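You operate a simulated robot arm through the tools that you are given. There is no shell and no other tool.

The job below is to be done with a simulated robot arm. You get a single attempt, and the scene is never put back.

Task
Raise the lift to HIGH, latch the flat crate and take the step gauge off.
Fine: work once it has halted; both red latches shut, gauge on the table; the lift ends at LOW, switched off.
Where things are to end (x, y in the base frame): silver step gauge within 0.06 m of [0.62, 0.43].

It is judged by the outcome, as a careful person would: the job done as asked, and still so three seconds after it is handed in. It fails if anything else is knocked over, pushed out of place, dropped, spilled or broken.

Robot
A 6-joint arm with a two-finger parallel gripper, fixed in place. Base frame: the origin is on the floor under the middle of its stand, x ahead of it, y to its left, z up; the work surface is at about z = 0.549. Readings come in m, rad, newtons and seconds.
It reaches about 1.347 m from its shoulder. Its first joint turns from -2.897 to 2.897 rad. Payload 3.91 kg.
Tool frame: the origin (TCP) lies between the finger pads and is the grasp point; the fingertips stand 0.03 m ahead of it; z points along the fingers, y is the line along which they close. Largest opening 0.11 m; finger width 0.02, thickness 0.01; the body of the gripper, 0.048 by 0.112 m, starts 0.055 m behind the TCP.
Orientation is that of the tool frame in the base frame, as a unit quaternion [w, x, y, z]. With the fingers straight down and closing along the base's y, the tool's x points along the base's -x, its y along +y and its z along -z.

Tools
- The arm moves only by the tool drive_tool. Its argument "series" is a list of rows, each a list of 3 entries, a list of its own where there are three numbers: the finger opening in m, from 0 to 0.11, then the shift along the tool's x, y, z in units of 150 mm (1.0 is 150 mm), then the turn, a rotation vector about the tool's x, y, z in units of 180 degrees (1.0 is 180 degrees). In form: [[jaw, [x, y, z], [wx, wy, wz]], ...]. A call has 1 to 20 rows; each row is the pose to reach, as a shift and turn from the pose commanded when the call began, along the tool's axes at that moment. A call with a number of a shift or a turn outside -1 to 1 is refused whole. A row lasts 0.2 s, in which the tool goes at most 0.05 m and 0.15 rad; a call with a longer step from one row to the next is refused whole, and so is a gripper value outside its range. A pose out of reach is approached as far as the arm can. The call stops where the force on the tool passes 60 N (or 10 N more than at its start, if that is more) or the arm is blocked; 0.2 s more then pass. Each finger travels about 0.108 m/s and halts on what it meets, pressing with about 31 N; the grip force reading is that of the motor and also rises with nothing between the fingers. The clock runs only during rows and for 0.2 s after the last one: add rows that repeat a pose to give the fingers time. It gives the time, the measured TCP pose, the force on the tool (base axes), the opening and the grip force at its end, in the units of the frame above (readings bear some noise), with the torque about the TCP (base axes, N m) and any sound that the robot's microphone picked up.
- Cameras (640 x 400 px; columns grow to the right, rows downward): "scene" is fixed at [0.22, 0.4996, 1.6053]; the picture's right is [-0.49, -0.87, 0.00], its down [-0.64, 0.37, -0.67] and it looks along [0.58, -0.33, -0.74] (base axes); focal length 293 px, centre (320, 200). "wrist" rides on the gripper at [0.072, 0.017, -0.103] in the tool frame; the picture's right is [-0.23, 0.97, 0.00], its down [-0.76, -0.18, -0.62] and it looks along [-0.61, -0.14, 0.78] (tool axes); focal length 222 px, centre (320, 200). There is no depth. A picture from a camera that has moved, and an enlarged one, comes with that camera's place and axes in the base frame and with its lens.
- snapshot(camera): a new picture of that camera. No time passes.
- inspect(camera, box): a new picture of the part [left, top, right, bottom] of that camera's present view, enlarged. No time passes.
- hand_in(): hands the job in; it is judged then, once.

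Nothing tells you positions but the pictures and the camera data. Unless the task says otherwise, let go and move clear before handing in.

The tools are called as name(argument=value, ...) on one line, values as JSON. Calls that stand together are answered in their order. drive_tool: Moves the arm, as the interface text tells. Its arguments: {"type":"object","properties":{"series":{"type":"array"}},"required":["series"]} The other tools are called the same way: snapshot (camera) takes a picture; inspect (camera, box) takes an enlarged picture of a part of a camera's view; hand_in () hands the job in.

At the start:

```text
time: 0.0
tool_pos: [0.5863, -0.0905, 1.2637]
tcp_rot: [0.001, 0.0, 1.0, 0.0]
force: [0.1, 0.7, 0.4]
ft_torque: [0.0, 0.02, -0.01]
finger_gap: 0.11
grip_force: 0.0
```

scene: 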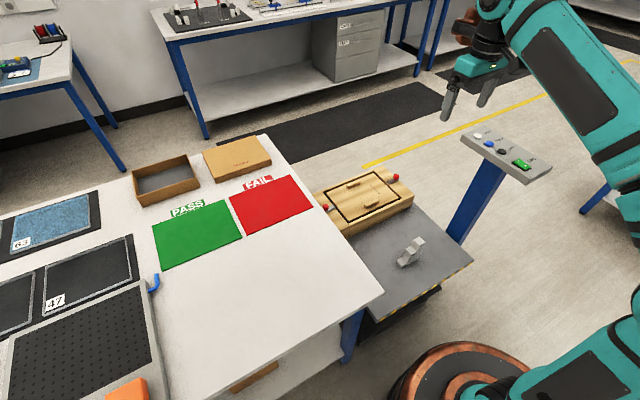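
wrist: 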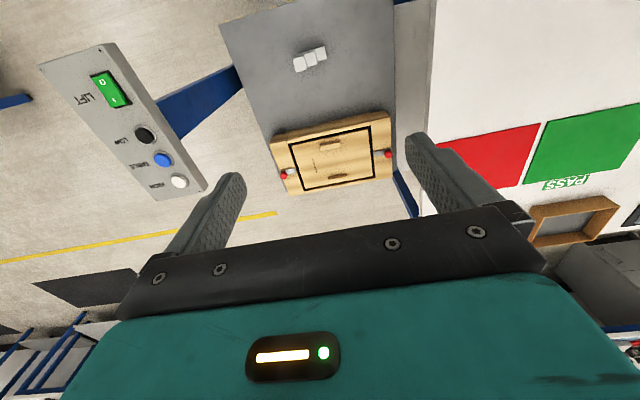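

I see a lift platform with a wooden flat crate and a silver step gauge, beside a white table, with a control panel on a blue post to the right. I will look closer at the panel, the crate and the gauge before moving.

inspect(camera="scene", box=[440, 110, 570, 200])

inspect(camera="scene", box=[300, 150, 480, 300])

inspect(camera="wrist", box=[30, 30, 230, 210])

inspect(camera="wrist", box=[220, 0, 440, 220])

```text
4.44 times, centred on (505, 155) of scene
camera zoom: at [0.22, 0.4996, 1.6053], right [-0.49, -0.87, 0.0], down [-0.64, 0.37, -0.67], along [0.58, -0.33, -0.74], focal length 1303 px, centre (-502, 400)
```

zoom: 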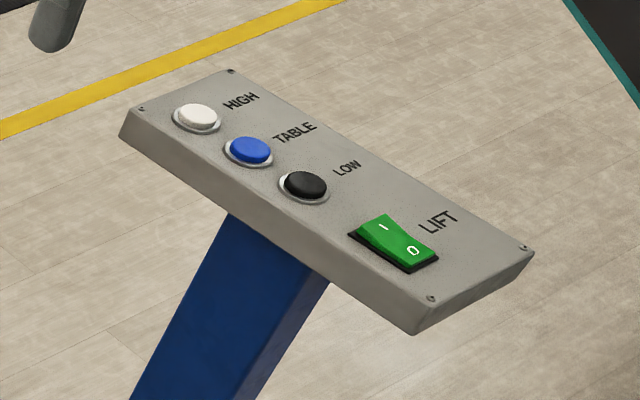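

```text
2.67 times, centred on (390, 225) of scene
camera zoom: at [0.22, 0.4996, 1.6053], right [-0.49, -0.87, 0.0], down [-0.64, 0.37, -0.67], along [0.58, -0.33, -0.74], focal length 782 px, centre (133, 133)
```

zoom: 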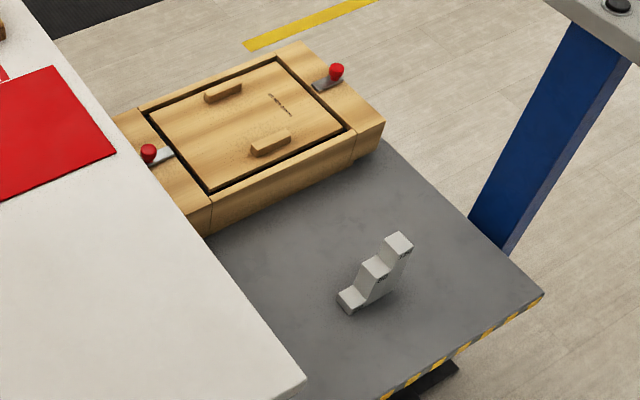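

```text
2.22 times, centred on (130, 120) of wrist
camera zoom: at [0.5138, -0.0728, 1.3662], right [0.23, 0.97, 0.0], down [0.76, -0.18, 0.62], along [0.61, -0.14, -0.78], focal length 494 px, centre (742, 378)
```

zoom: 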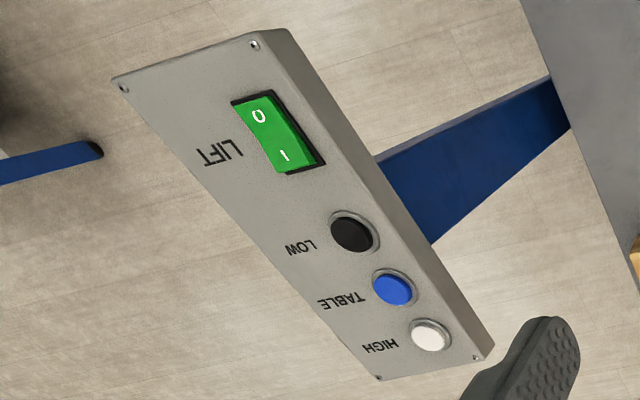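

```text
1.82 times, centred on (330, 110) of wrist
camera zoom: at [0.5138, -0.0728, 1.3662], right [0.23, 0.97, 0.0], down [0.76, -0.18, 0.62], along [0.61, -0.14, -0.78], focal length 404 px, centre (302, 364)
```

zoom: 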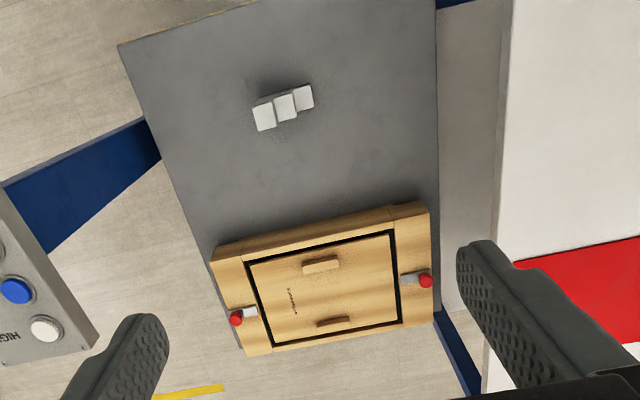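

The control panel (white HIGH, blue TABLE, black LOW, green LIFT rocker) looks to be near x 0.52–0.70, y about -0.42, z about 0.97. The lift platform is low, with the crate at about x 0.9 and the gauge near (0.62, -0.14). I will close the fingers and move toward the panel for a closer view.

drive_tool(series=[[0.0, [-0.05, -0.2, 0.1], [0, 0, 0]], [0.0, [-0.1, -0.4, 0.2], [0, 0, 0]], [0.0, [-0.15, -0.6, 0.3], [0, 0, 0]], [0.0, [-0.2, -0.8, 0.35], [0, 0, 0]], [0.0, [-0.25, -1.0, 0.4], [0, 0, 0]]])

snapshot(camera="wrist")

snapshot(camera="scene")

```text
time: 1.2
tool_pos: [0.6228, -0.2409, 1.205]
tcp_rot: [0.0, -0.001, 1.0, 0.0]
force: [0.3, -0.5, 0.7]
ft_torque: [-0.02, 0.0, 0.0]
finger_gap: 0.0
grip_force: 31.3
```

```text
taken
camera wrist: at [0.5501, -0.2226, 1.3078], right [0.23, 0.97, 0.0], down [0.76, -0.18, 0.62], along [0.61, -0.14, -0.78], focal length 222 px, centre (320, 200)
```

wrist: 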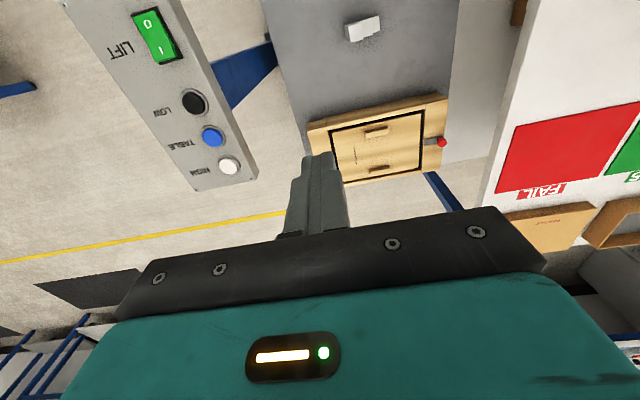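

```text
taken
```

scene: 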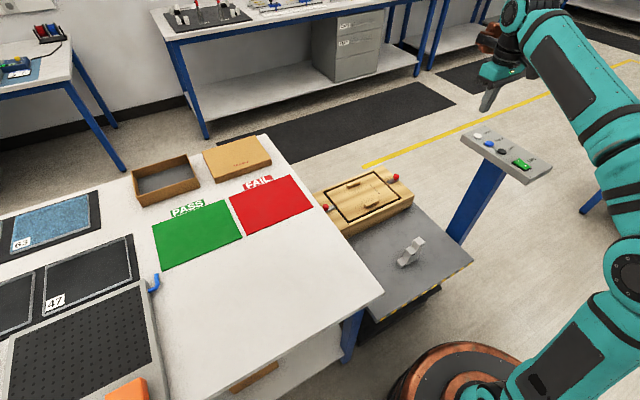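

The closed fingers are clear and the panel is in view to the right of the tool. I will keep moving toward a point above the HIGH button, at about (0.70, -0.42).

drive_tool(series=[[0.0, [-0.1, -0.25, 0.0], [0, 0, 0]], [0.0, [-0.2, -0.5, 0.1], [0, 0, 0]], [0.0, [-0.3, -0.75, 0.2], [0, 0, 0]], [0.0, [-0.4, -1.0, 0.35], [0, 0, 0]], [0.0, [-0.4, -1.0, 0.35], [0, 0, 0]]])

snapshot(camera="wrist")

inspect(camera="scene", box=[440, 60, 570, 200])

```text
time: 2.4
tool_pos: [0.6829, -0.3905, 1.1515]
tcp_rot: [0.0, 0.001, 1.0, 0.0]
force: [0.6, 0.0, -0.9]
ft_torque: [-0.02, 0.0, -0.02]
finger_gap: 0.0
grip_force: 30.4
```

```text
taken
camera wrist: at [0.611, -0.3728, 1.2547], right [0.23, 0.97, 0.0], down [0.76, -0.18, 0.62], along [0.61, -0.14, -0.78], focal length 222 px, centre (320, 200)
```

wrist: 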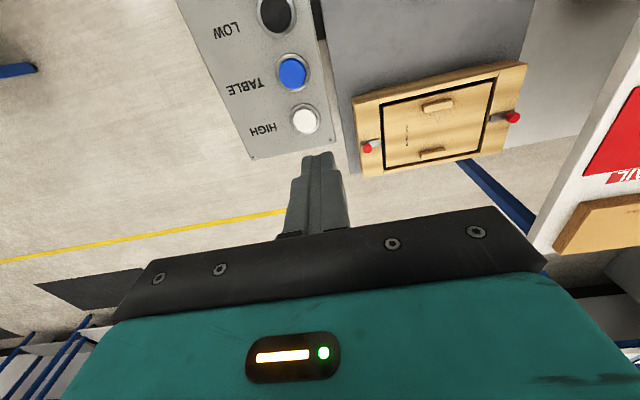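

```text
2.86 times, centred on (505, 130) of scene
camera zoom: at [0.22, 0.4996, 1.6053], right [-0.49, -0.87, 0.0], down [-0.64, 0.37, -0.67], along [0.58, -0.33, -0.74], focal length 838 px, centre (-209, 400)
```

zoom: 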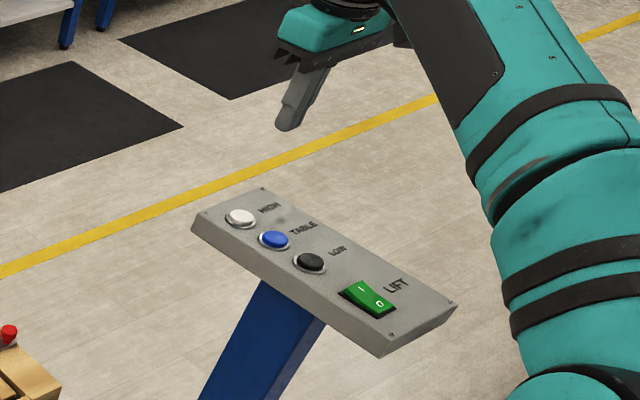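

The HIGH button now triangulates to about (0.696, -0.411, 0.984). I will line the fingertips up over it and go down to a few centimetres above to check the alignment.

drive_tool(series=[[0.0, [-0.0867, -0.137, 0.1], [0, 0, 0]], [0.0, [-0.0867, -0.137, 0.35], [0, 0, 0]], [0.0, [-0.0867, -0.137, 0.6], [0, 0, 0]], [0.0, [-0.0867, -0.137, 0.67], [0, 0, 0]], [0.0, [-0.0867, -0.137, 0.67], [0, 0, 0]]])

snapshot(camera="wrist")

inspect(camera="scene", box=[450, 90, 560, 190])

```text
time: 3.6
tool_pos: [0.6979, -0.4128, 1.0516]
tcp_rot: [0.0, -0.001, 1.0, 0.0]
force: [1.0, 0.1, -0.2]
ft_torque: [-0.01, 0.01, -0.02]
finger_gap: 0.0
grip_force: 30.9
```

```text
taken
camera wrist: at [0.6254, -0.3951, 1.1544], right [0.23, 0.97, 0.0], down [0.76, -0.18, 0.62], along [0.61, -0.14, -0.78], focal length 222 px, centre (320, 200)
```

wrist: 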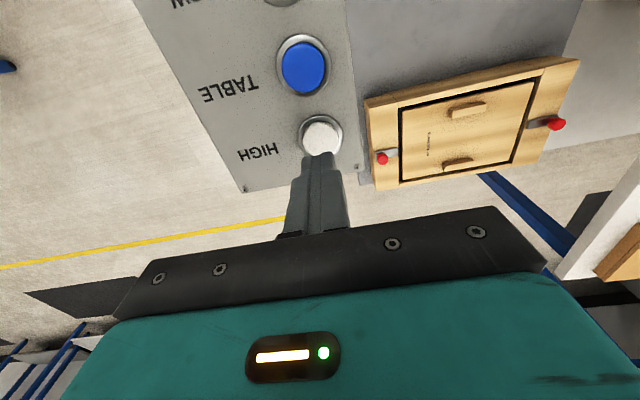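

```text
4.00 times, centred on (505, 140) of scene
camera zoom: at [0.22, 0.4996, 1.6053], right [-0.49, -0.87, 0.0], down [-0.64, 0.37, -0.67], along [0.58, -0.33, -0.74], focal length 1173 px, centre (-420, 440)
```

zoom: 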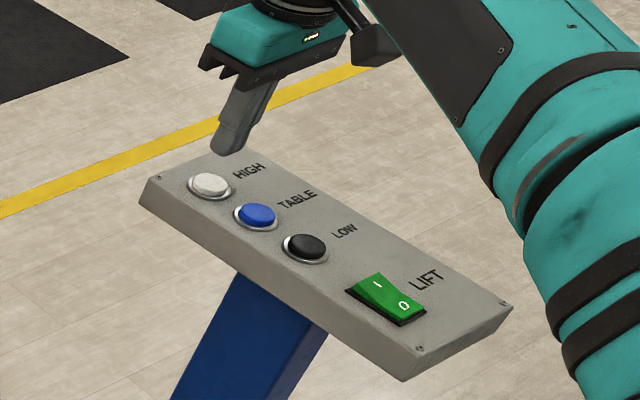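

The fingertips are right above the white HIGH button, with the TCP at (0.698, -0.413, 1.052). Before pressing I will check which way the rocker sits.

inspect(camera="scene", box=[505, 145, 545, 175])

```text
13.33 times, centred on (525, 160) of scene
camera zoom: at [0.22, 0.4996, 1.6053], right [-0.49, -0.87, 0.0], down [-0.64, 0.37, -0.67], along [0.58, -0.33, -0.74], focal length 3909 px, centre (-2413, 733)
```

zoom: 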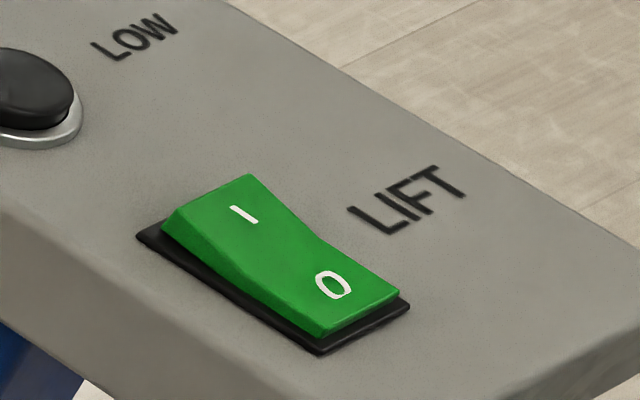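

The rocker's I end stands proud, so it may be switched off, but the view is shallow. I will press HIGH gently and watch the force, the sound and whether the lift responds.

drive_tool(series=[[0.0, [0, 0.01, 0.15], [0, 0, 0]], [0.0, [0, 0.01, 0.2], [0, 0, 0]], [0.0, [0, 0.01, 0.23], [0, 0, 0]], [0.0, [0, 0.01, 0.25], [0, 0, 0]], [0.0, [0, 0.01, 0.27], [0, 0, 0]], [0.0, [0, 0.01, 0.28], [0, 0, 0]]])

snapshot(camera="wrist")

inspect(camera="scene", box=[450, 100, 530, 160])

```text
time: 5.0
tool_pos: [0.6963, -0.4102, 1.0156]
tcp_rot: [0.004, -0.001, 1.0, -0.003]
force: [4.0, 0.6, 16.1]
ft_torque: [-0.02, -0.09, 0.02]
finger_gap: 0.0
grip_force: 31.3
heard: click
stopped in row 6: the force on the tool passed its limit at 65 N (the readings are from after the stop); the commanded pose is now the measured one
```

```text
taken
camera wrist: at [0.623, -0.3915, 1.1175], right [0.23, 0.97, 0.0], down [0.76, -0.17, 0.63], along [0.61, -0.15, -0.78], focal length 222 px, centre (320, 200)
```

wrist: 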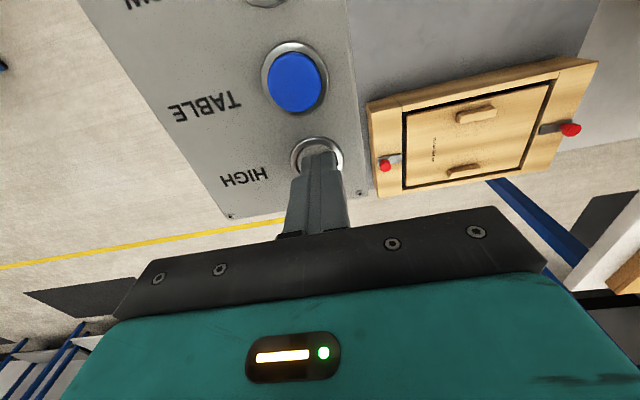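

```text
6.67 times, centred on (490, 130) of scene
camera zoom: at [0.22, 0.4996, 1.6053], right [-0.49, -0.87, 0.0], down [-0.64, 0.37, -0.67], along [0.58, -0.33, -0.74], focal length 1954 px, centre (-813, 667)
```

zoom: 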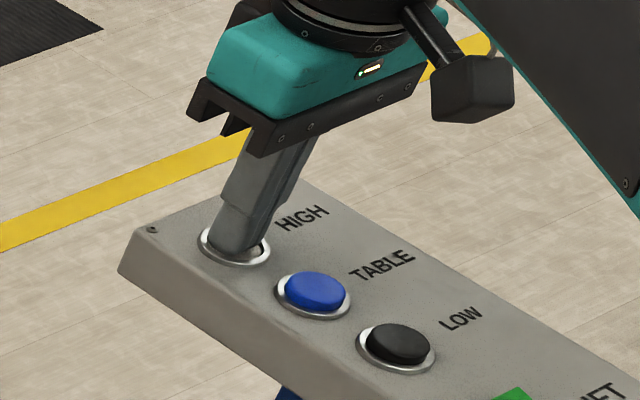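

The HIGH button clicked and bottomed out, but I heard no motor. I will lift off, wait a moment and see whether the platform moved.

drive_tool(series=[[0.0, [0, 0, -0.1], [0, 0, 0]], [0.0, [0, 0, -0.3], [0, 0, 0]], [0.0, [0, 0, -0.5], [0, 0, 0]], [0.0, [0, 0, -0.5], [0, 0, 0]], [0.0, [0, 0, -0.5], [0, 0, 0]], [0.0, [0, 0, -0.5], [0, 0, 0]]])

snapshot(camera="scene")

snapshot(camera="wrist")

```text
time: 6.3
tool_pos: [0.6958, -0.4113, 1.0898]
tcp_rot: [0.003, -0.001, 1.0, -0.002]
force: [0.8, -1.1, -0.1]
ft_torque: [0.0, 0.01, -0.02]
finger_gap: 0.0
grip_force: 31.2
```

```text
taken
```

scene: 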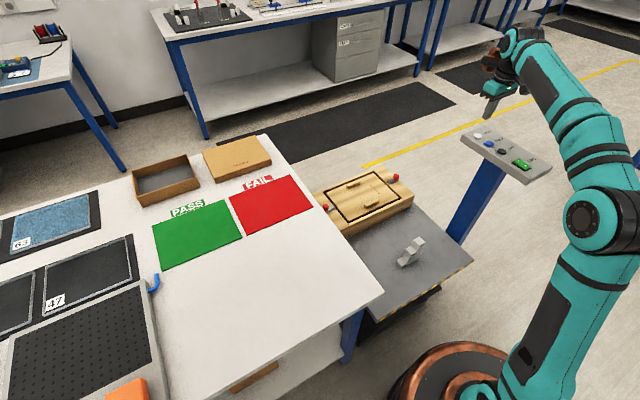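

```text
taken
camera wrist: at [0.6228, -0.3926, 1.1922], right [0.23, 0.97, 0.0], down [0.76, -0.17, 0.63], along [0.61, -0.14, -0.78], focal length 222 px, centre (320, 200)
```

wrist: 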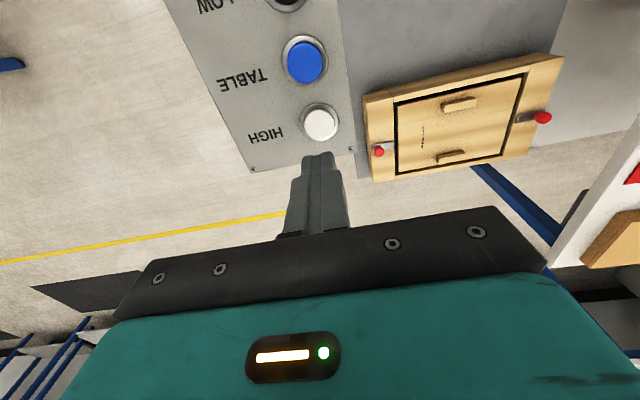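

The lift did not move, so it is switched off. I will go over to the rocker and look at it from above.

drive_tool(series=[[0.0, [0.25, 0, -0.1], [0, 0, 0]], [0.0, [0.5, 0, -0.1], [0, 0, 0]], [0.0, [0.75, 0, -0.1], [0, 0, 0]], [0.0, [0.95, 0, -0.1], [0, 0, 0]], [0.0, [0.95, 0, -0.1], [0, 0, 0]]])

snapshot(camera="wrist")

inspect(camera="scene", box=[460, 90, 580, 190])

```text
time: 7.5
tool_pos: [0.5532, -0.4118, 1.1031]
tcp_rot: [0.004, -0.001, 1.0, -0.002]
force: [0.6, 0.9, -0.1]
ft_torque: [-0.05, -0.03, 0.0]
finger_gap: 0.0
grip_force: 31.3
```

```text
taken
camera wrist: at [0.4801, -0.3939, 1.2056], right [0.23, 0.97, 0.0], down [0.76, -0.17, 0.63], along [0.61, -0.14, -0.78], focal length 222 px, centre (320, 200)
```

wrist: 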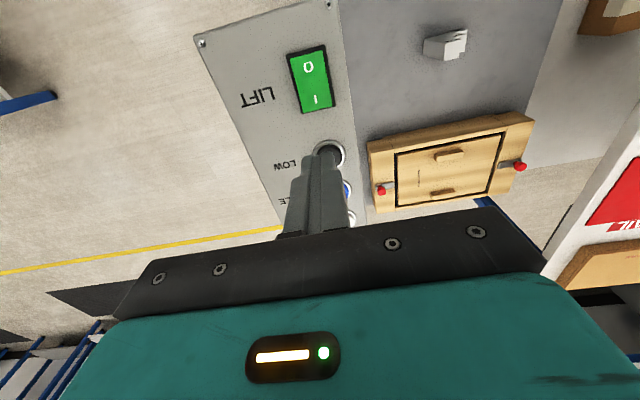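

```text
4.00 times, centred on (520, 140) of scene
camera zoom: at [0.22, 0.4996, 1.6053], right [-0.49, -0.87, 0.0], down [-0.64, 0.37, -0.67], along [0.58, -0.33, -0.74], focal length 1173 px, centre (-480, 440)
```

zoom: 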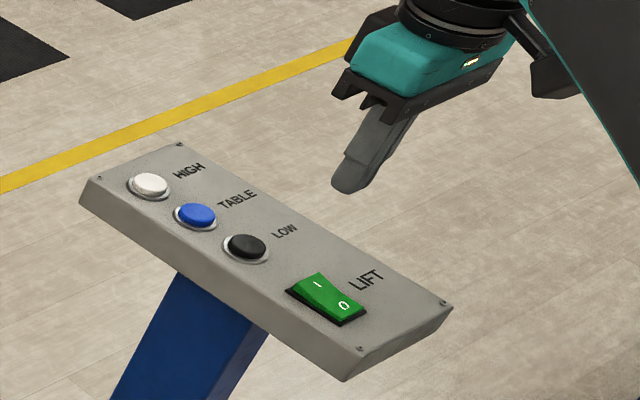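

The rocker sits at about x 0.495–0.551, y -0.411, with the I end on the +x side. I will press down on the I end at x 0.539 in small steps to switch the lift on.

drive_tool(series=[[0.0, [0.095, 0, 0.25], [0, 0, 0]], [0.0, [0.095, 0, 0.45], [0, 0, 0]], [0.0, [0.095, 0, 0.53], [0, 0, 0]], [0.0, [0.095, 0, 0.56], [0, 0, 0]], [0.0, [0.095, 0, 0.58], [0, 0, 0]], [0.0, [0.095, 0, 0.6], [0, 0, 0]], [0.0, [0.095, 0, 0.62], [0, 0, 0]], [0.0, [0.095, 0, 0.635], [0, 0, 0]], [0.0, [0.095, 0, 0.65], [0, 0, 0]]])

snapshot(camera="wrist")

inspect(camera="scene", box=[485, 120, 565, 180])

```text
time: 8.8
tool_pos: [0.5389, -0.4096, 1.0216]
tcp_rot: [0.008, 0.0, 1.0, -0.006]
force: [0.7, 0.7, 7.2]
ft_torque: [0.01, 0.04, -0.01]
finger_gap: 0.0
grip_force: 30.6
stopped in row 6: the force on the tool passed its limit at 68 N (the readings are from after the stop); the commanded pose is now the measured one
```

```text
taken
camera wrist: at [0.4658, -0.3918, 1.1234], right [0.23, 0.97, -0.01], down [0.75, -0.17, 0.64], along [0.62, -0.15, -0.77], focal length 222 px, centre (320, 200)
```

wrist: 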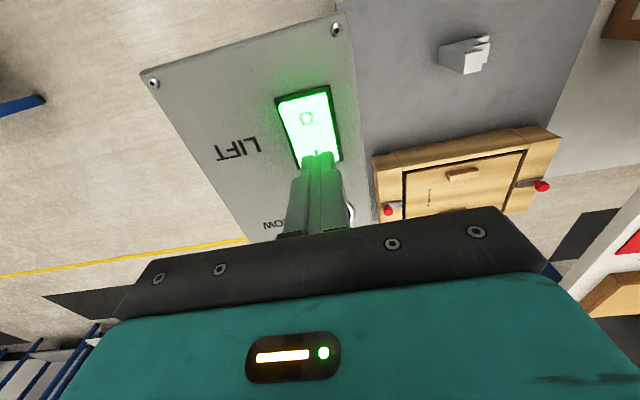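

```text
6.67 times, centred on (525, 150) of scene
camera zoom: at [0.22, 0.4996, 1.6053], right [-0.49, -0.87, 0.0], down [-0.64, 0.37, -0.67], along [0.58, -0.33, -0.74], focal length 1954 px, centre (-1047, 533)
```

zoom: 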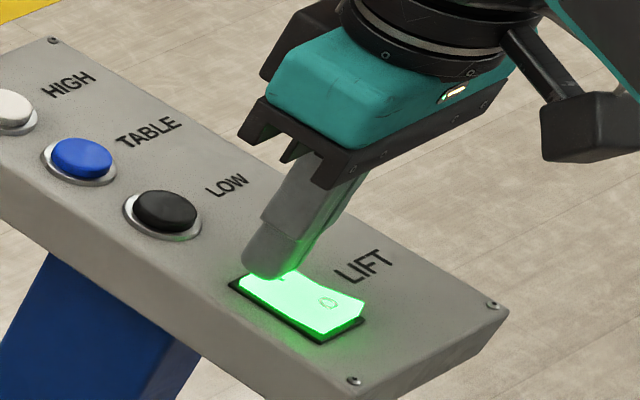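

The rocker is lit, so the lift is now switched on. I will lift off and go back above HIGH.

drive_tool(series=[[0.0, [0, 0, -0.2], [-0.0038, 0.005, 0]], [0.0, [0, 0, -0.45], [-0.0038, 0.005, 0]], [0.0, [-0.3, 0, -0.45], [-0.0038, 0.005, 0]], [0.0, [-0.6, 0, -0.45], [-0.0038, 0.005, 0]], [0.0, [-0.9, -0.005, -0.45], [-0.0038, 0.005, 0]], [0.0, [-1.0, -0.01, -0.4], [-0.0038, 0.005, 0]], [0.0, [-1.0, -0.01, -0.4], [-0.0038, 0.005, 0]]])

snapshot(camera="wrist")

snapshot(camera="scene")

```text
time: 10.4
tool_pos: [0.6886, -0.4118, 1.0823]
tcp_rot: [-0.001, -0.001, 1.0, 0.0]
force: [-0.2, 0.0, -0.6]
ft_torque: [0.0, 0.01, 0.02]
finger_gap: 0.0002
grip_force: 31.2
```

```text
taken
camera wrist: at [0.6173, -0.3933, 1.1847], right [0.23, 0.97, 0.0], down [0.76, -0.18, 0.62], along [0.61, -0.14, -0.78], focal length 222 px, centre (320, 200)
```

wrist: 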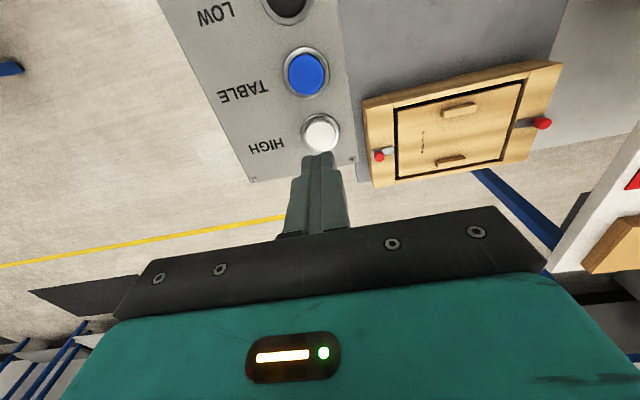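

```text
taken
```

scene: 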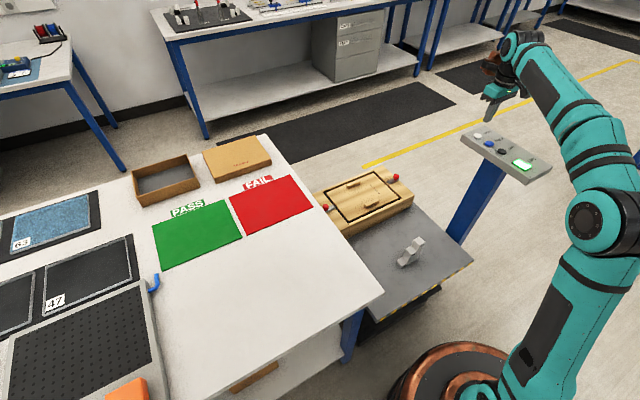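

The rocker stays lit and the lift is still low. I will press HIGH again and back off, listening for the motor.

drive_tool(series=[[0.0, [-0.055, 0, 0.25], [0, 0, 0]], [0.0, [-0.055, 0, 0.38], [0, 0, 0]], [0.0, [-0.055, 0, 0.43], [0, 0, 0]], [0.0, [-0.055, 0, 0.455], [0, 0, 0]], [0.0, [-0.055, 0, 0.47], [0, 0, 0]], [0.0, [-0.055, 0, 0.35], [0, 0, 0]], [0.0, [-0.055, 0, 0.1], [0, 0, 0]]])

snapshot(camera="scene")

```text
time: 12.0
tool_pos: [0.6947, -0.4088, 1.0682]
tcp_rot: [-0.001, -0.001, 1.0, 0.0]
force: [0.7, 0.2, 0.7]
ft_torque: [0.02, 0.02, 0.03]
finger_gap: 0.0
grip_force: 31.4
heard: click
```

```text
taken
```

scene: 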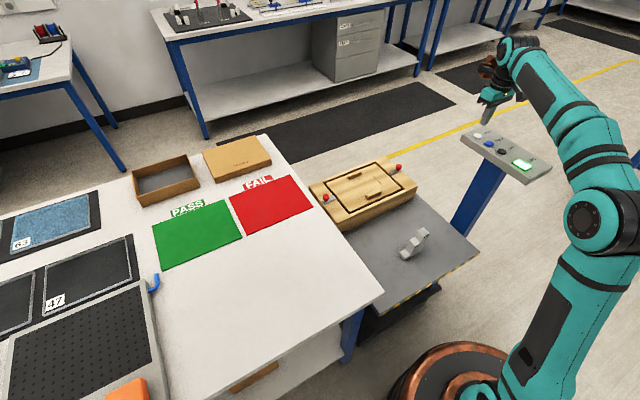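

The lift is rising now. I will pull the arm up clear of it and wait until it halts.

drive_tool(series=[[0.0, [0, 0, -0.25], [0, 0, 0]], [0.0, [0, 0, -0.5], [0, 0, 0]], [0.0, [0, 0, -0.75], [0, 0, 0]], [0.0, [0, 0, -0.95], [0, 0, 0]], [0.0, [0, 0, -0.95], [0, 0, 0]], [0.0, [0, 0, -0.95], [0, 0, 0]], [0.0, [0, 0, -0.95], [0, 0, 0]], [0.0, [0, 0, -0.95], [0, 0, 0]], [0.0, [0, 0, -0.95], [0, 0, 0]], [0.0, [0, 0, -0.95], [0, 0, 0]]])

snapshot(camera="scene")

```text
time: 14.2
tool_pos: [0.6962, -0.4136, 1.2111]
tcp_rot: [-0.001, -0.001, 1.0, 0.001]
force: [0.9, 0.6, 0.1]
ft_torque: [-0.01, 0.02, -0.01]
finger_gap: 0.0
grip_force: 30.8
```

```text
taken
```

scene: 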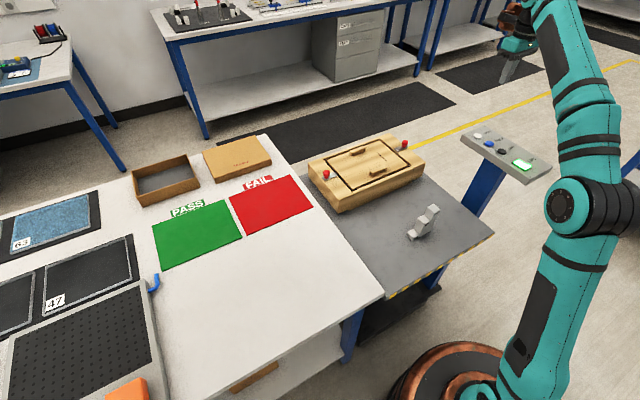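

The lift is still rising and has just passed the tabletop level. I will hold still and keep waiting.

drive_tool(series=[[0.0, [0, 0, 0], [0, 0, 0]], [0.0, [0, 0, 0], [0, 0, 0]], [0.0, [0, 0, 0], [0, 0, 0]], [0.0, [0, 0, 0], [0, 0, 0]], [0.0, [0, 0, 0], [0, 0, 0]], [0.0, [0, 0, 0], [0, 0, 0]], [0.0, [0, 0, 0], [0, 0, 0]], [0.0, [0, 0, 0], [0, 0, 0]], [0.0, [0, 0, 0], [0, 0, 0]], [0.0, [0, 0, 0], [0, 0, 0]], [0.0, [0, 0, 0], [0, 0, 0]], [0.0, [0, 0, 0], [0, 0, 0]], [0.0, [0, 0, 0], [0, 0, 0]], [0.0, [0, 0, 0], [0, 0, 0]], [0.0, [0, 0, 0], [0, 0, 0]]])

snapshot(camera="scene")

```text
time: 17.4
tool_pos: [0.6968, -0.4124, 1.2116]
tcp_rot: [-0.001, 0.0, 1.0, 0.002]
force: [0.0, -0.8, 0.0]
ft_torque: [-0.04, 0.02, 0.04]
finger_gap: 0.0
grip_force: 31.1
```

```text
taken
```

scene: 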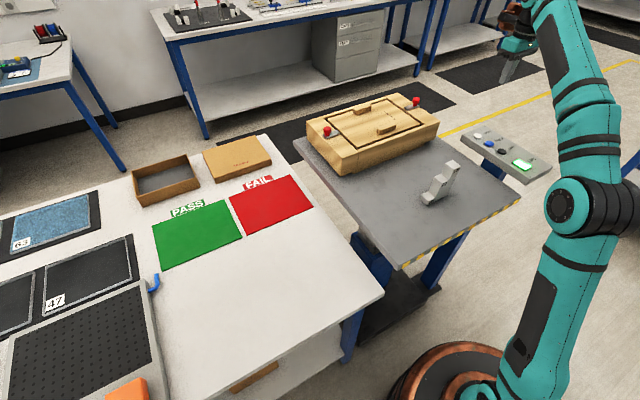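

The lift is well above the table now, but I cannot yet tell whether it has stopped. I will wait more and compare the pictures.

drive_tool(series=[[0.0, [0, 0, 0], [0, 0, 0]], [0.0, [0, 0, 0], [0, 0, 0]], [0.0, [0, 0, 0], [0, 0, 0]], [0.0, [0, 0, 0], [0, 0, 0]], [0.0, [0, 0, 0], [0, 0, 0]], [0.0, [0, 0, 0], [0, 0, 0]], [0.0, [0, 0, 0], [0, 0, 0]], [0.0, [0, 0, 0], [0, 0, 0]], [0.0, [0, 0, 0], [0, 0, 0]], [0.0, [0, 0, 0], [0, 0, 0]], [0.0, [0, 0, 0], [0, 0, 0]], [0.0, [0, 0, 0], [0, 0, 0]], [0.0, [0, 0, 0], [0, 0, 0]], [0.0, [0, 0, 0], [0, 0, 0]], [0.0, [0, 0, 0], [0, 0, 0]]])

snapshot(camera="scene")

snapshot(camera="wrist")

```text
time: 20.6
tool_pos: [0.6962, -0.4137, 1.2112]
tcp_rot: [-0.001, -0.001, 1.0, 0.0]
force: [0.3, -0.5, 0.7]
ft_torque: [0.01, 0.0, -0.01]
finger_gap: 0.0
grip_force: 31.6
```

```text
taken
```

scene: 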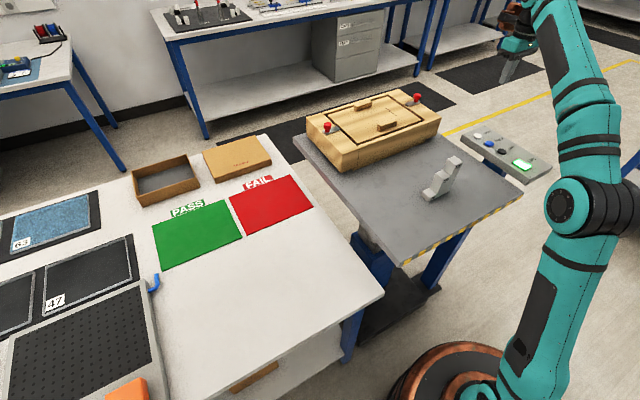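

```text
taken
camera wrist: at [0.6246, -0.3956, 1.314], right [0.23, 0.97, 0.0], down [0.76, -0.18, 0.62], along [0.61, -0.14, -0.78], focal length 222 px, centre (320, 200)
```

wrist: 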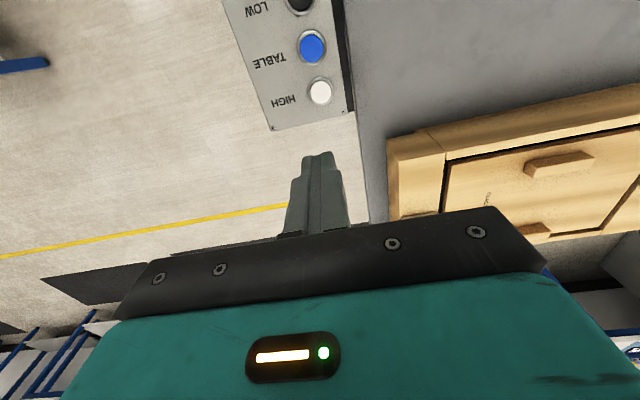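

The platform barely changed between the last two pictures, so it has stopped or nearly stopped. I will wait a little longer and compare enlarged views.

inspect(camera="scene", box=[290, 80, 530, 230])

drive_tool(series=[[0.0, [0, 0.0, -0.1], [0, 0, 0]], [0.0, [0, 0, -0.2], [0, 0, 0]], [0.0, [0, 0, -0.3], [0, 0, 0]], [0.0, [0, 0, -0.4], [0, 0, 0]], [0.0, [0, 0, -0.4], [0, 0, 0]], [0.0, [0, 0, -0.4], [0, 0, 0]], [0.0, [0, 0, -0.4], [0, 0, 0]], [0.0, [0, 0, -0.4], [0, 0, 0]], [0.0, [0, 0, -0.4], [0, 0, 0]], [0.0, [0, 0, -0.4], [0, 0, 0]]])

inspect(camera="scene", box=[290, 80, 530, 230])

```text
2.67 times, centred on (410, 155) of scene
camera zoom: at [0.22, 0.4996, 1.6053], right [-0.49, -0.87, 0.0], down [-0.64, 0.37, -0.67], along [0.58, -0.33, -0.74], focal length 782 px, centre (80, 320)
```

zoom: 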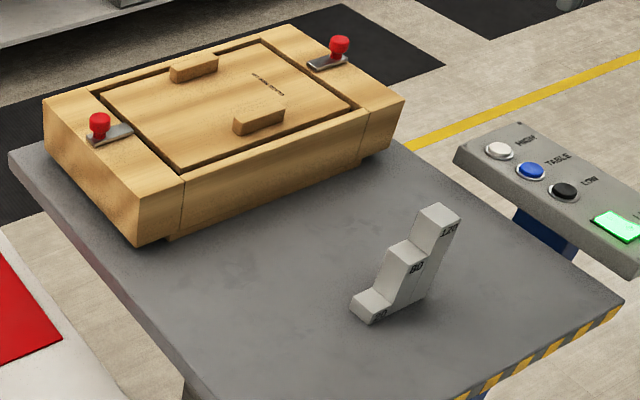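

```text
time: 22.8
tool_pos: [0.6835, -0.4054, 1.2415]
tcp_rot: [0.001, -0.001, 1.0, -0.001]
force: [-0.9, -0.6, 0.9]
ft_torque: [0.01, 0.01, -0.02]
finger_gap: 0.0003
grip_force: 31.3
out of reach, approached as far as the arm can: row 2, 3, 4, 5, 6, 7, 8, 9, 10
```

```text
2.67 times, centred on (410, 155) of scene
camera zoom: at [0.22, 0.4996, 1.6053], right [-0.49, -0.87, 0.0], down [-0.64, 0.37, -0.67], along [0.58, -0.33, -0.74], focal length 782 px, centre (80, 320)
```

zoom: 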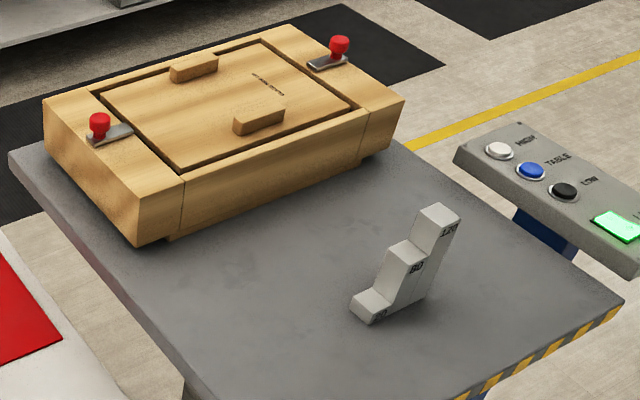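

The two enlarged views match, so the lift has halted at HIGH, with the crate top near z 1.0 and the knobs near z 1.06. Reaching that far with the fingers straight down is at the arm's limit, so I will retract and start turning the gripper so that it can tilt outward with the camera on top.

drive_tool(series=[[0.0, [0.06, 0.08, 0.01], [0, 0, 0.045]], [0.0, [0.13, 0.16, 0.03], [0, 0, 0.09]], [0.0, [0.19, 0.24, 0.04], [0, 0, 0.135]], [0.0, [0.25, 0.32, 0.05], [0, 0, 0.18]], [0.0, [0.31, 0.4, 0.06], [0, 0, 0.225]], [0.0, [0.38, 0.48, 0.07], [0, 0, 0.27]], [0.0, [0.44, 0.56, 0.08], [0, 0, 0.315]], [0.0, [0.5, 0.64, 0.1], [0, 0, 0.36]], [0.0, [0.56, 0.72, 0.12], [0, 0, 0.405]], [0.0, [0.63, 0.78, 0.13], [0, 0, 0.45]], [0.0, [0.69, 0.836, 0.14], [0, 0, 0.495]], [0.0, [0.69, 0.836, 0.14], [0, 0, 0.5]]])

snapshot(camera="wrist")

snapshot(camera="scene")

```text
time: 25.4
tool_pos: [0.5792, -0.2791, 1.2225]
tcp_rot: [-0.001, 0.707, 0.707, 0.001]
force: [-0.4, 0.0, 1.2]
ft_torque: [0.01, -0.06, -0.01]
finger_gap: 0.0
grip_force: 30.9
```

```text
taken
camera wrist: at [0.5972, -0.2054, 1.325], right [0.97, -0.23, 0.0], down [-0.18, -0.76, 0.62], along [-0.14, -0.61, -0.78], focal length 222 px, centre (320, 200)
```

wrist: 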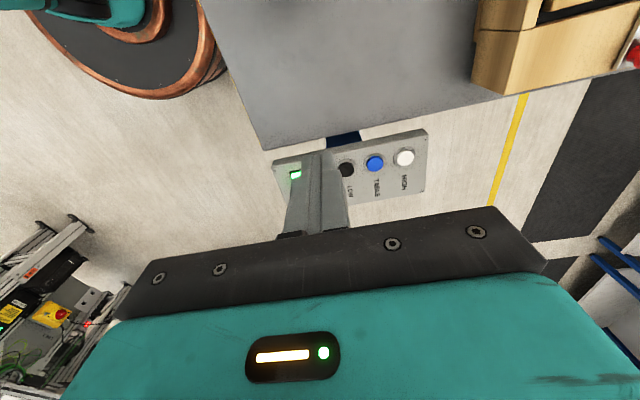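

```text
taken
```

scene: 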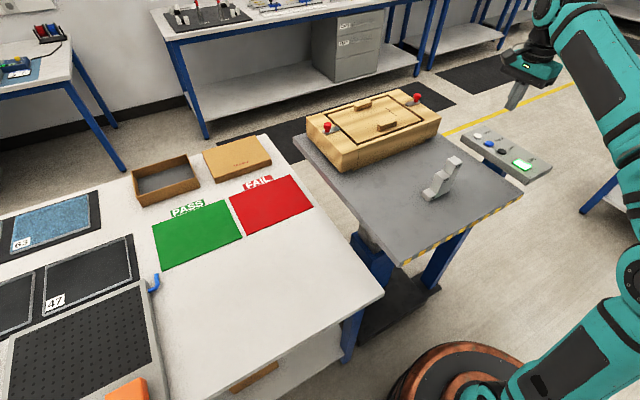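

The turn is going fine with the tool clear of everything. I will turn the second 90° while shifting over the near part of the platform.

drive_tool(series=[[0.0, [0.08, 0.02, 0.0], [0, 0, 0.045]], [0.0, [0.16, 0.04, 0.0], [0, 0, 0.09]], [0.0, [0.24, 0.06, 0.0], [0, 0, 0.135]], [0.0, [0.32, 0.08, 0.0], [0, 0, 0.18]], [0.0, [0.4, 0.11, 0.0], [0, 0, 0.225]], [0.0, [0.48, 0.14, 0.0], [0, 0, 0.27]], [0.0, [0.56, 0.17, 0.0], [0, 0, 0.315]], [0.0, [0.64, 0.2, 0.0], [0, 0, 0.36]], [0.0, [0.72, 0.23, 0.0], [0, 0, 0.405]], [0.0, [0.8, 0.25, 0.0], [0, 0, 0.45]], [0.0, [0.86, 0.27, 0.0], [0, 0, 0.495]], [0.0, [0.86, 0.27, 0.0], [0, 0, 0.5]]])

snapshot(camera="wrist")

snapshot(camera="scene")

```text
time: 27.8
tool_pos: [0.6213, -0.1507, 1.2226]
tcp_rot: [0.001, 1.0, 0.021, 0.001]
force: [12.2, -11.4, -29.6]
ft_torque: [1.73, -0.49, 0.88]
finger_gap: 0.0
grip_force: 30.7
stopped in row 12: the force on the tool passed its limit at 167 N (the readings are from after the stop); the commanded pose is now the measured one
```

```text
taken
camera wrist: at [0.6941, -0.1633, 1.3241], right [-0.19, -0.98, 0.0], down [-0.77, 0.15, 0.62], along [-0.61, 0.12, -0.78], focal length 222 px, centre (320, 200)
```

wrist: 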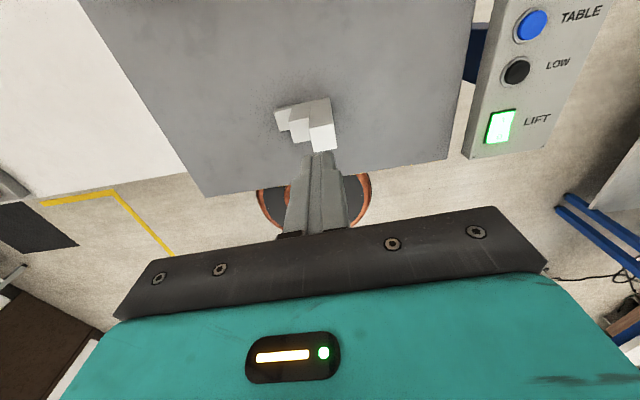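

```text
taken
```

scene: 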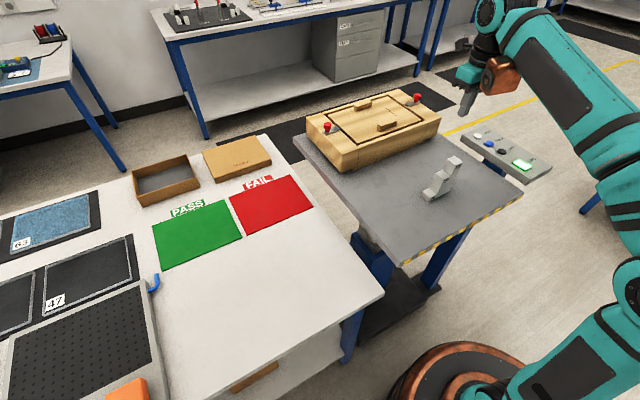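

The tool met about 167 N at the very end of the turn, though nothing around it was touched. It is probably the wrist meeting the arm itself, so I will look closely before moving.

inspect(camera="scene", box=[420, 0, 580, 130])

```text
3.08 times, centred on (500, 65) of scene
camera zoom: at [0.22, 0.4996, 1.6053], right [-0.49, -0.87, 0.0], down [-0.64, 0.37, -0.67], along [0.58, -0.33, -0.74], focal length 902 px, centre (-234, 615)
```

zoom: 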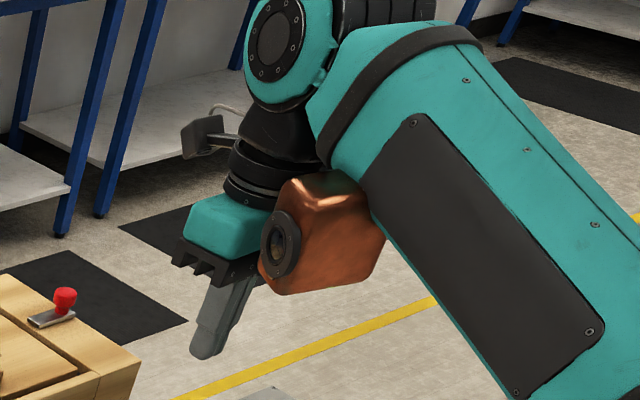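

The copper unit fixed to the gripper's far side met the forearm at the end of the turn. Nothing on the lift moved. I will turn back to the original orientation and tilt forward from there instead.

drive_tool(series=[[0.0, [0, 0, 0], [0, 0, -0.04]], [0.0, [0, 0, 0], [0, 0, -0.085]], [0.0, [0, 0, 0], [0, 0, -0.13]], [0.0, [0, 0, 0], [0, 0, -0.175]], [0.0, [0, 0, 0], [0, 0, -0.22]], [0.0, [0, 0, 0], [0, 0, -0.265]], [0.0, [0, 0, 0], [0, 0, -0.31]], [0.0, [0, 0, 0], [0, 0, -0.355]], [0.0, [0, 0, 0], [0, 0, -0.4]], [0.0, [0, 0, 0], [0, 0, -0.445]], [0.0, [0, 0, 0], [0, 0, -0.487]], [0.0, [0, 0, 0], [0, 0, -0.487]]])

snapshot(camera="scene")

snapshot(camera="wrist")

```text
time: 30.4
tool_pos: [0.6209, -0.1505, 1.2209]
tcp_rot: [0.001, 0.706, 0.708, 0.002]
force: [0.4, 0.8, 0.2]
ft_torque: [-0.04, -0.01, -0.01]
finger_gap: 0.0
grip_force: 31.0
```

```text
taken
```

scene: 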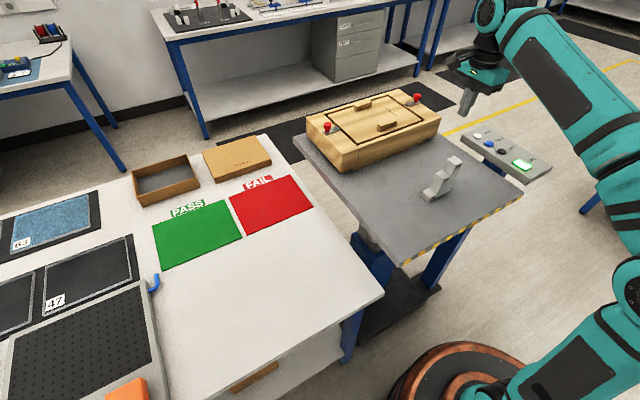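

```text
taken
camera wrist: at [0.6382, -0.077, 1.324], right [0.97, -0.23, 0.0], down [-0.18, -0.76, 0.62], along [-0.14, -0.61, -0.78], focal length 222 px, centre (320, 200)
```

wrist: 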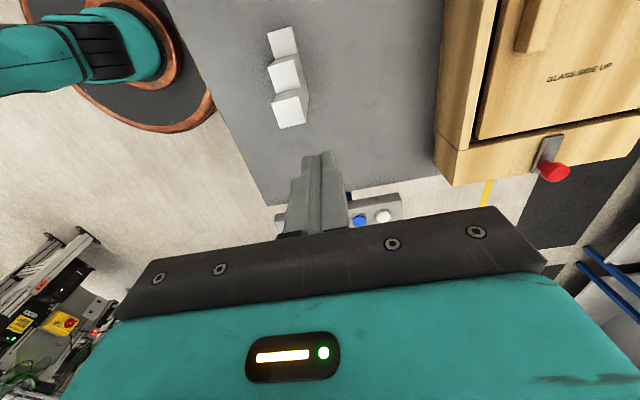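

The arm is free again and the lift looks undisturbed. In this view I can see the right-hand latch and the gauge, so I will zoom in on both.

inspect(camera="wrist", box=[480, 110, 640, 210])

inspect(camera="wrist", box=[220, 0, 350, 150])

inspect(camera="scene", box=[300, 85, 450, 180])

```text
4.00 times, centred on (560, 160) of wrist
camera zoom: at [0.6382, -0.077, 1.324], right [0.97, -0.23, 0.0], down [-0.18, -0.76, 0.62], along [-0.14, -0.61, -0.78], focal length 888 px, centre (-640, 360)
```

zoom: 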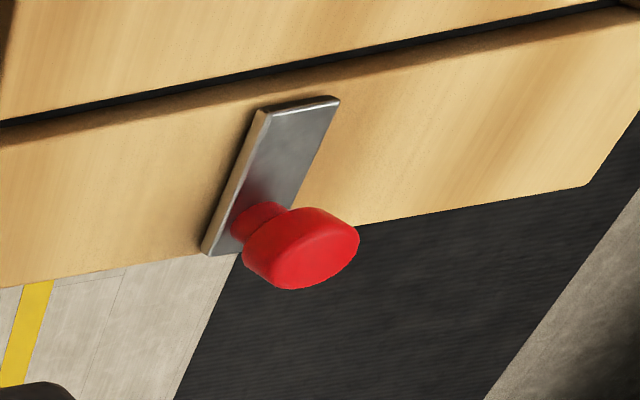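

```text
2.67 times, centred on (285, 75) of wrist
camera zoom: at [0.6382, -0.077, 1.324], right [0.97, -0.23, 0.0], down [-0.18, -0.76, 0.62], along [-0.14, -0.61, -0.78], focal length 592 px, centre (413, 533)
```

zoom: 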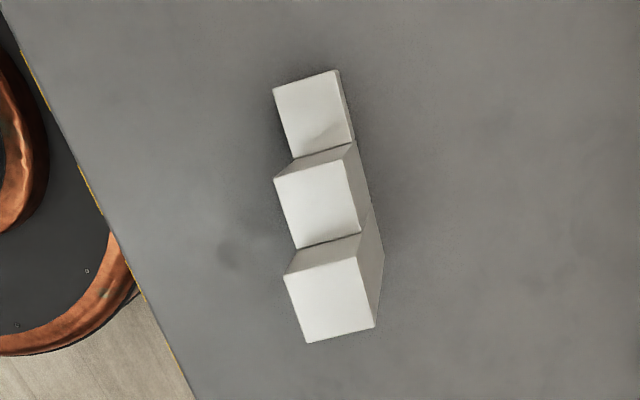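

```text
4.21 times, centred on (375, 132) of scene
camera zoom: at [0.22, 0.4996, 1.6053], right [-0.49, -0.87, 0.0], down [-0.64, 0.37, -0.67], along [0.58, -0.33, -0.74], focal length 1234 px, centre (88, 484)
```

zoom: 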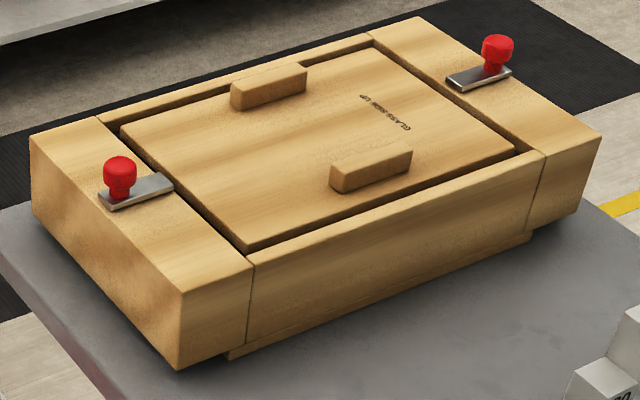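

The latches are sliding plates with a red mushroom knob at the outer end; shutting them means sliding each knob inward over the lid. The right knob top is near (0.922, -0.315, 1.058). I will tilt the closed fingers 30° forward and move toward it, staying high.

drive_tool(series=[[0.0, [-0.1, 0.1, 0.0], [-0.035, 0, 0]], [0.0, [-0.25, 0.25, 0.0], [-0.07, 0, 0]], [0.0, [-0.4, 0.4, 0.0], [-0.105, 0, 0]], [0.0, [-0.6, 0.55, 0.05], [-0.14, 0, 0]], [0.0, [-0.8, 0.7, 0.1], [-0.1667, 0, 0]], [0.0, [-1.0, 0.85, 0.13], [-0.1667, 0, 0]], [0.0, [-1.0, 0.85, 0.13], [-0.1667, 0, 0]]])

snapshot(camera="wrist")

snapshot(camera="scene")

```text
time: 32.0
tool_pos: [0.75, -0.3002, 1.1997]
tcp_rot: [0.184, 0.683, 0.683, 0.184]
force: [0.1, -0.1, -0.3]
ft_torque: [0.0, 0.02, 0.0]
finger_gap: 0.0001
grip_force: 30.9
```

```text
taken
camera wrist: at [0.7129, -0.2269, 1.297], right [0.84, -0.23, 0.49], down [-0.47, -0.76, 0.45], along [0.27, -0.61, -0.75], focal length 222 px, centre (320, 200)
```

wrist: 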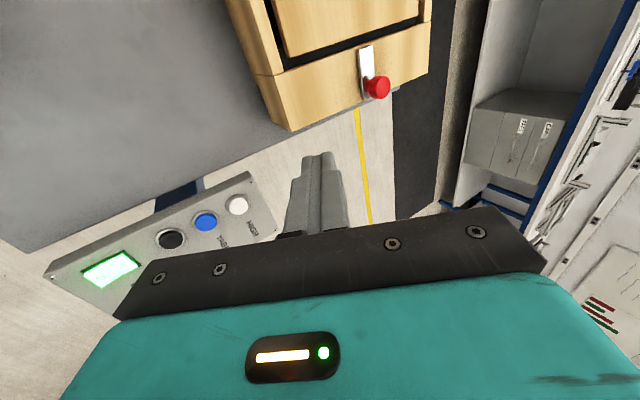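

```text
taken
```

scene: 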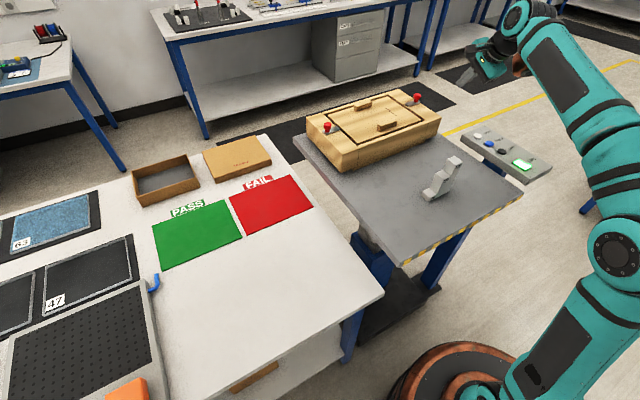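

The tilt works and the right knob is in view ahead. I will zoom in to refine its position.

inspect(camera="wrist", box=[330, 30, 430, 110])

```text
5.00 times, centred on (380, 70) of wrist
camera zoom: at [0.7129, -0.2269, 1.297], right [0.84, -0.23, 0.49], down [-0.47, -0.76, 0.45], along [0.27, -0.61, -0.75], focal length 1111 px, centre (20, 850)
```

zoom: 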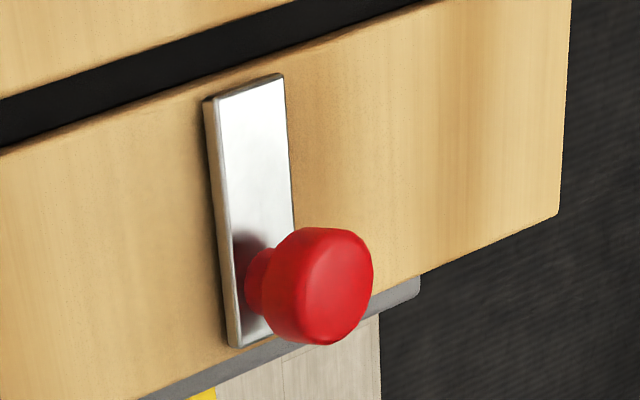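

The right knob top is about (0.921, -0.310, 1.062), with its plate at roughly y -0.264 to -0.324. I will go to a hover point just outboard of it, at y -0.365.

drive_tool(series=[[0.0, [-0.15, 0.13, 0.15], [0, 0, 0]], [0.0, [-0.3, 0.27, 0.35], [0, 0, 0]], [0.0, [-0.433, 0.4, 0.55], [0, 0, 0]], [0.0, [-0.433, 0.53, 0.8], [0, 0, 0]], [0.0, [-0.433, 0.661, 0.997], [0, 0, 0]], [0.0, [-0.433, 0.661, 0.997], [0, 0, 0]]])

snapshot(camera="wrist")

inspect(camera="scene", box=[360, 40, 520, 150])

```text
time: 33.4
tool_pos: [0.9097, -0.3665, 1.1253]
tcp_rot: [0.184, 0.682, 0.683, 0.185]
force: [-0.6, 0.3, -0.1]
ft_torque: [0.0, -0.03, -0.01]
finger_gap: 0.0
grip_force: 31.7
```

```text
taken
camera wrist: at [0.8725, -0.2929, 1.2209], right [0.84, -0.23, 0.49], down [-0.47, -0.76, 0.45], along [0.27, -0.61, -0.75], focal length 222 px, centre (320, 200)
```

wrist: 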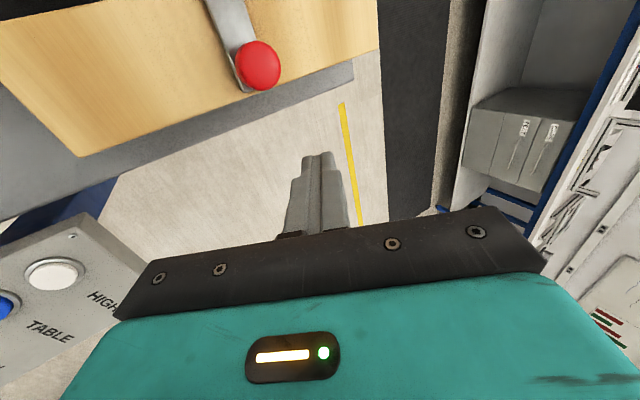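

```text
3.64 times, centred on (440, 95) of scene
camera zoom: at [0.22, 0.4996, 1.6053], right [-0.49, -0.87, 0.0], down [-0.64, 0.37, -0.67], along [0.58, -0.33, -0.74], focal length 1066 px, centre (-116, 582)
```

zoom: 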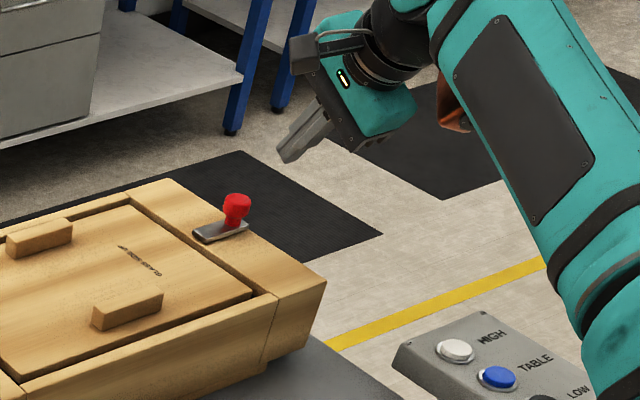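

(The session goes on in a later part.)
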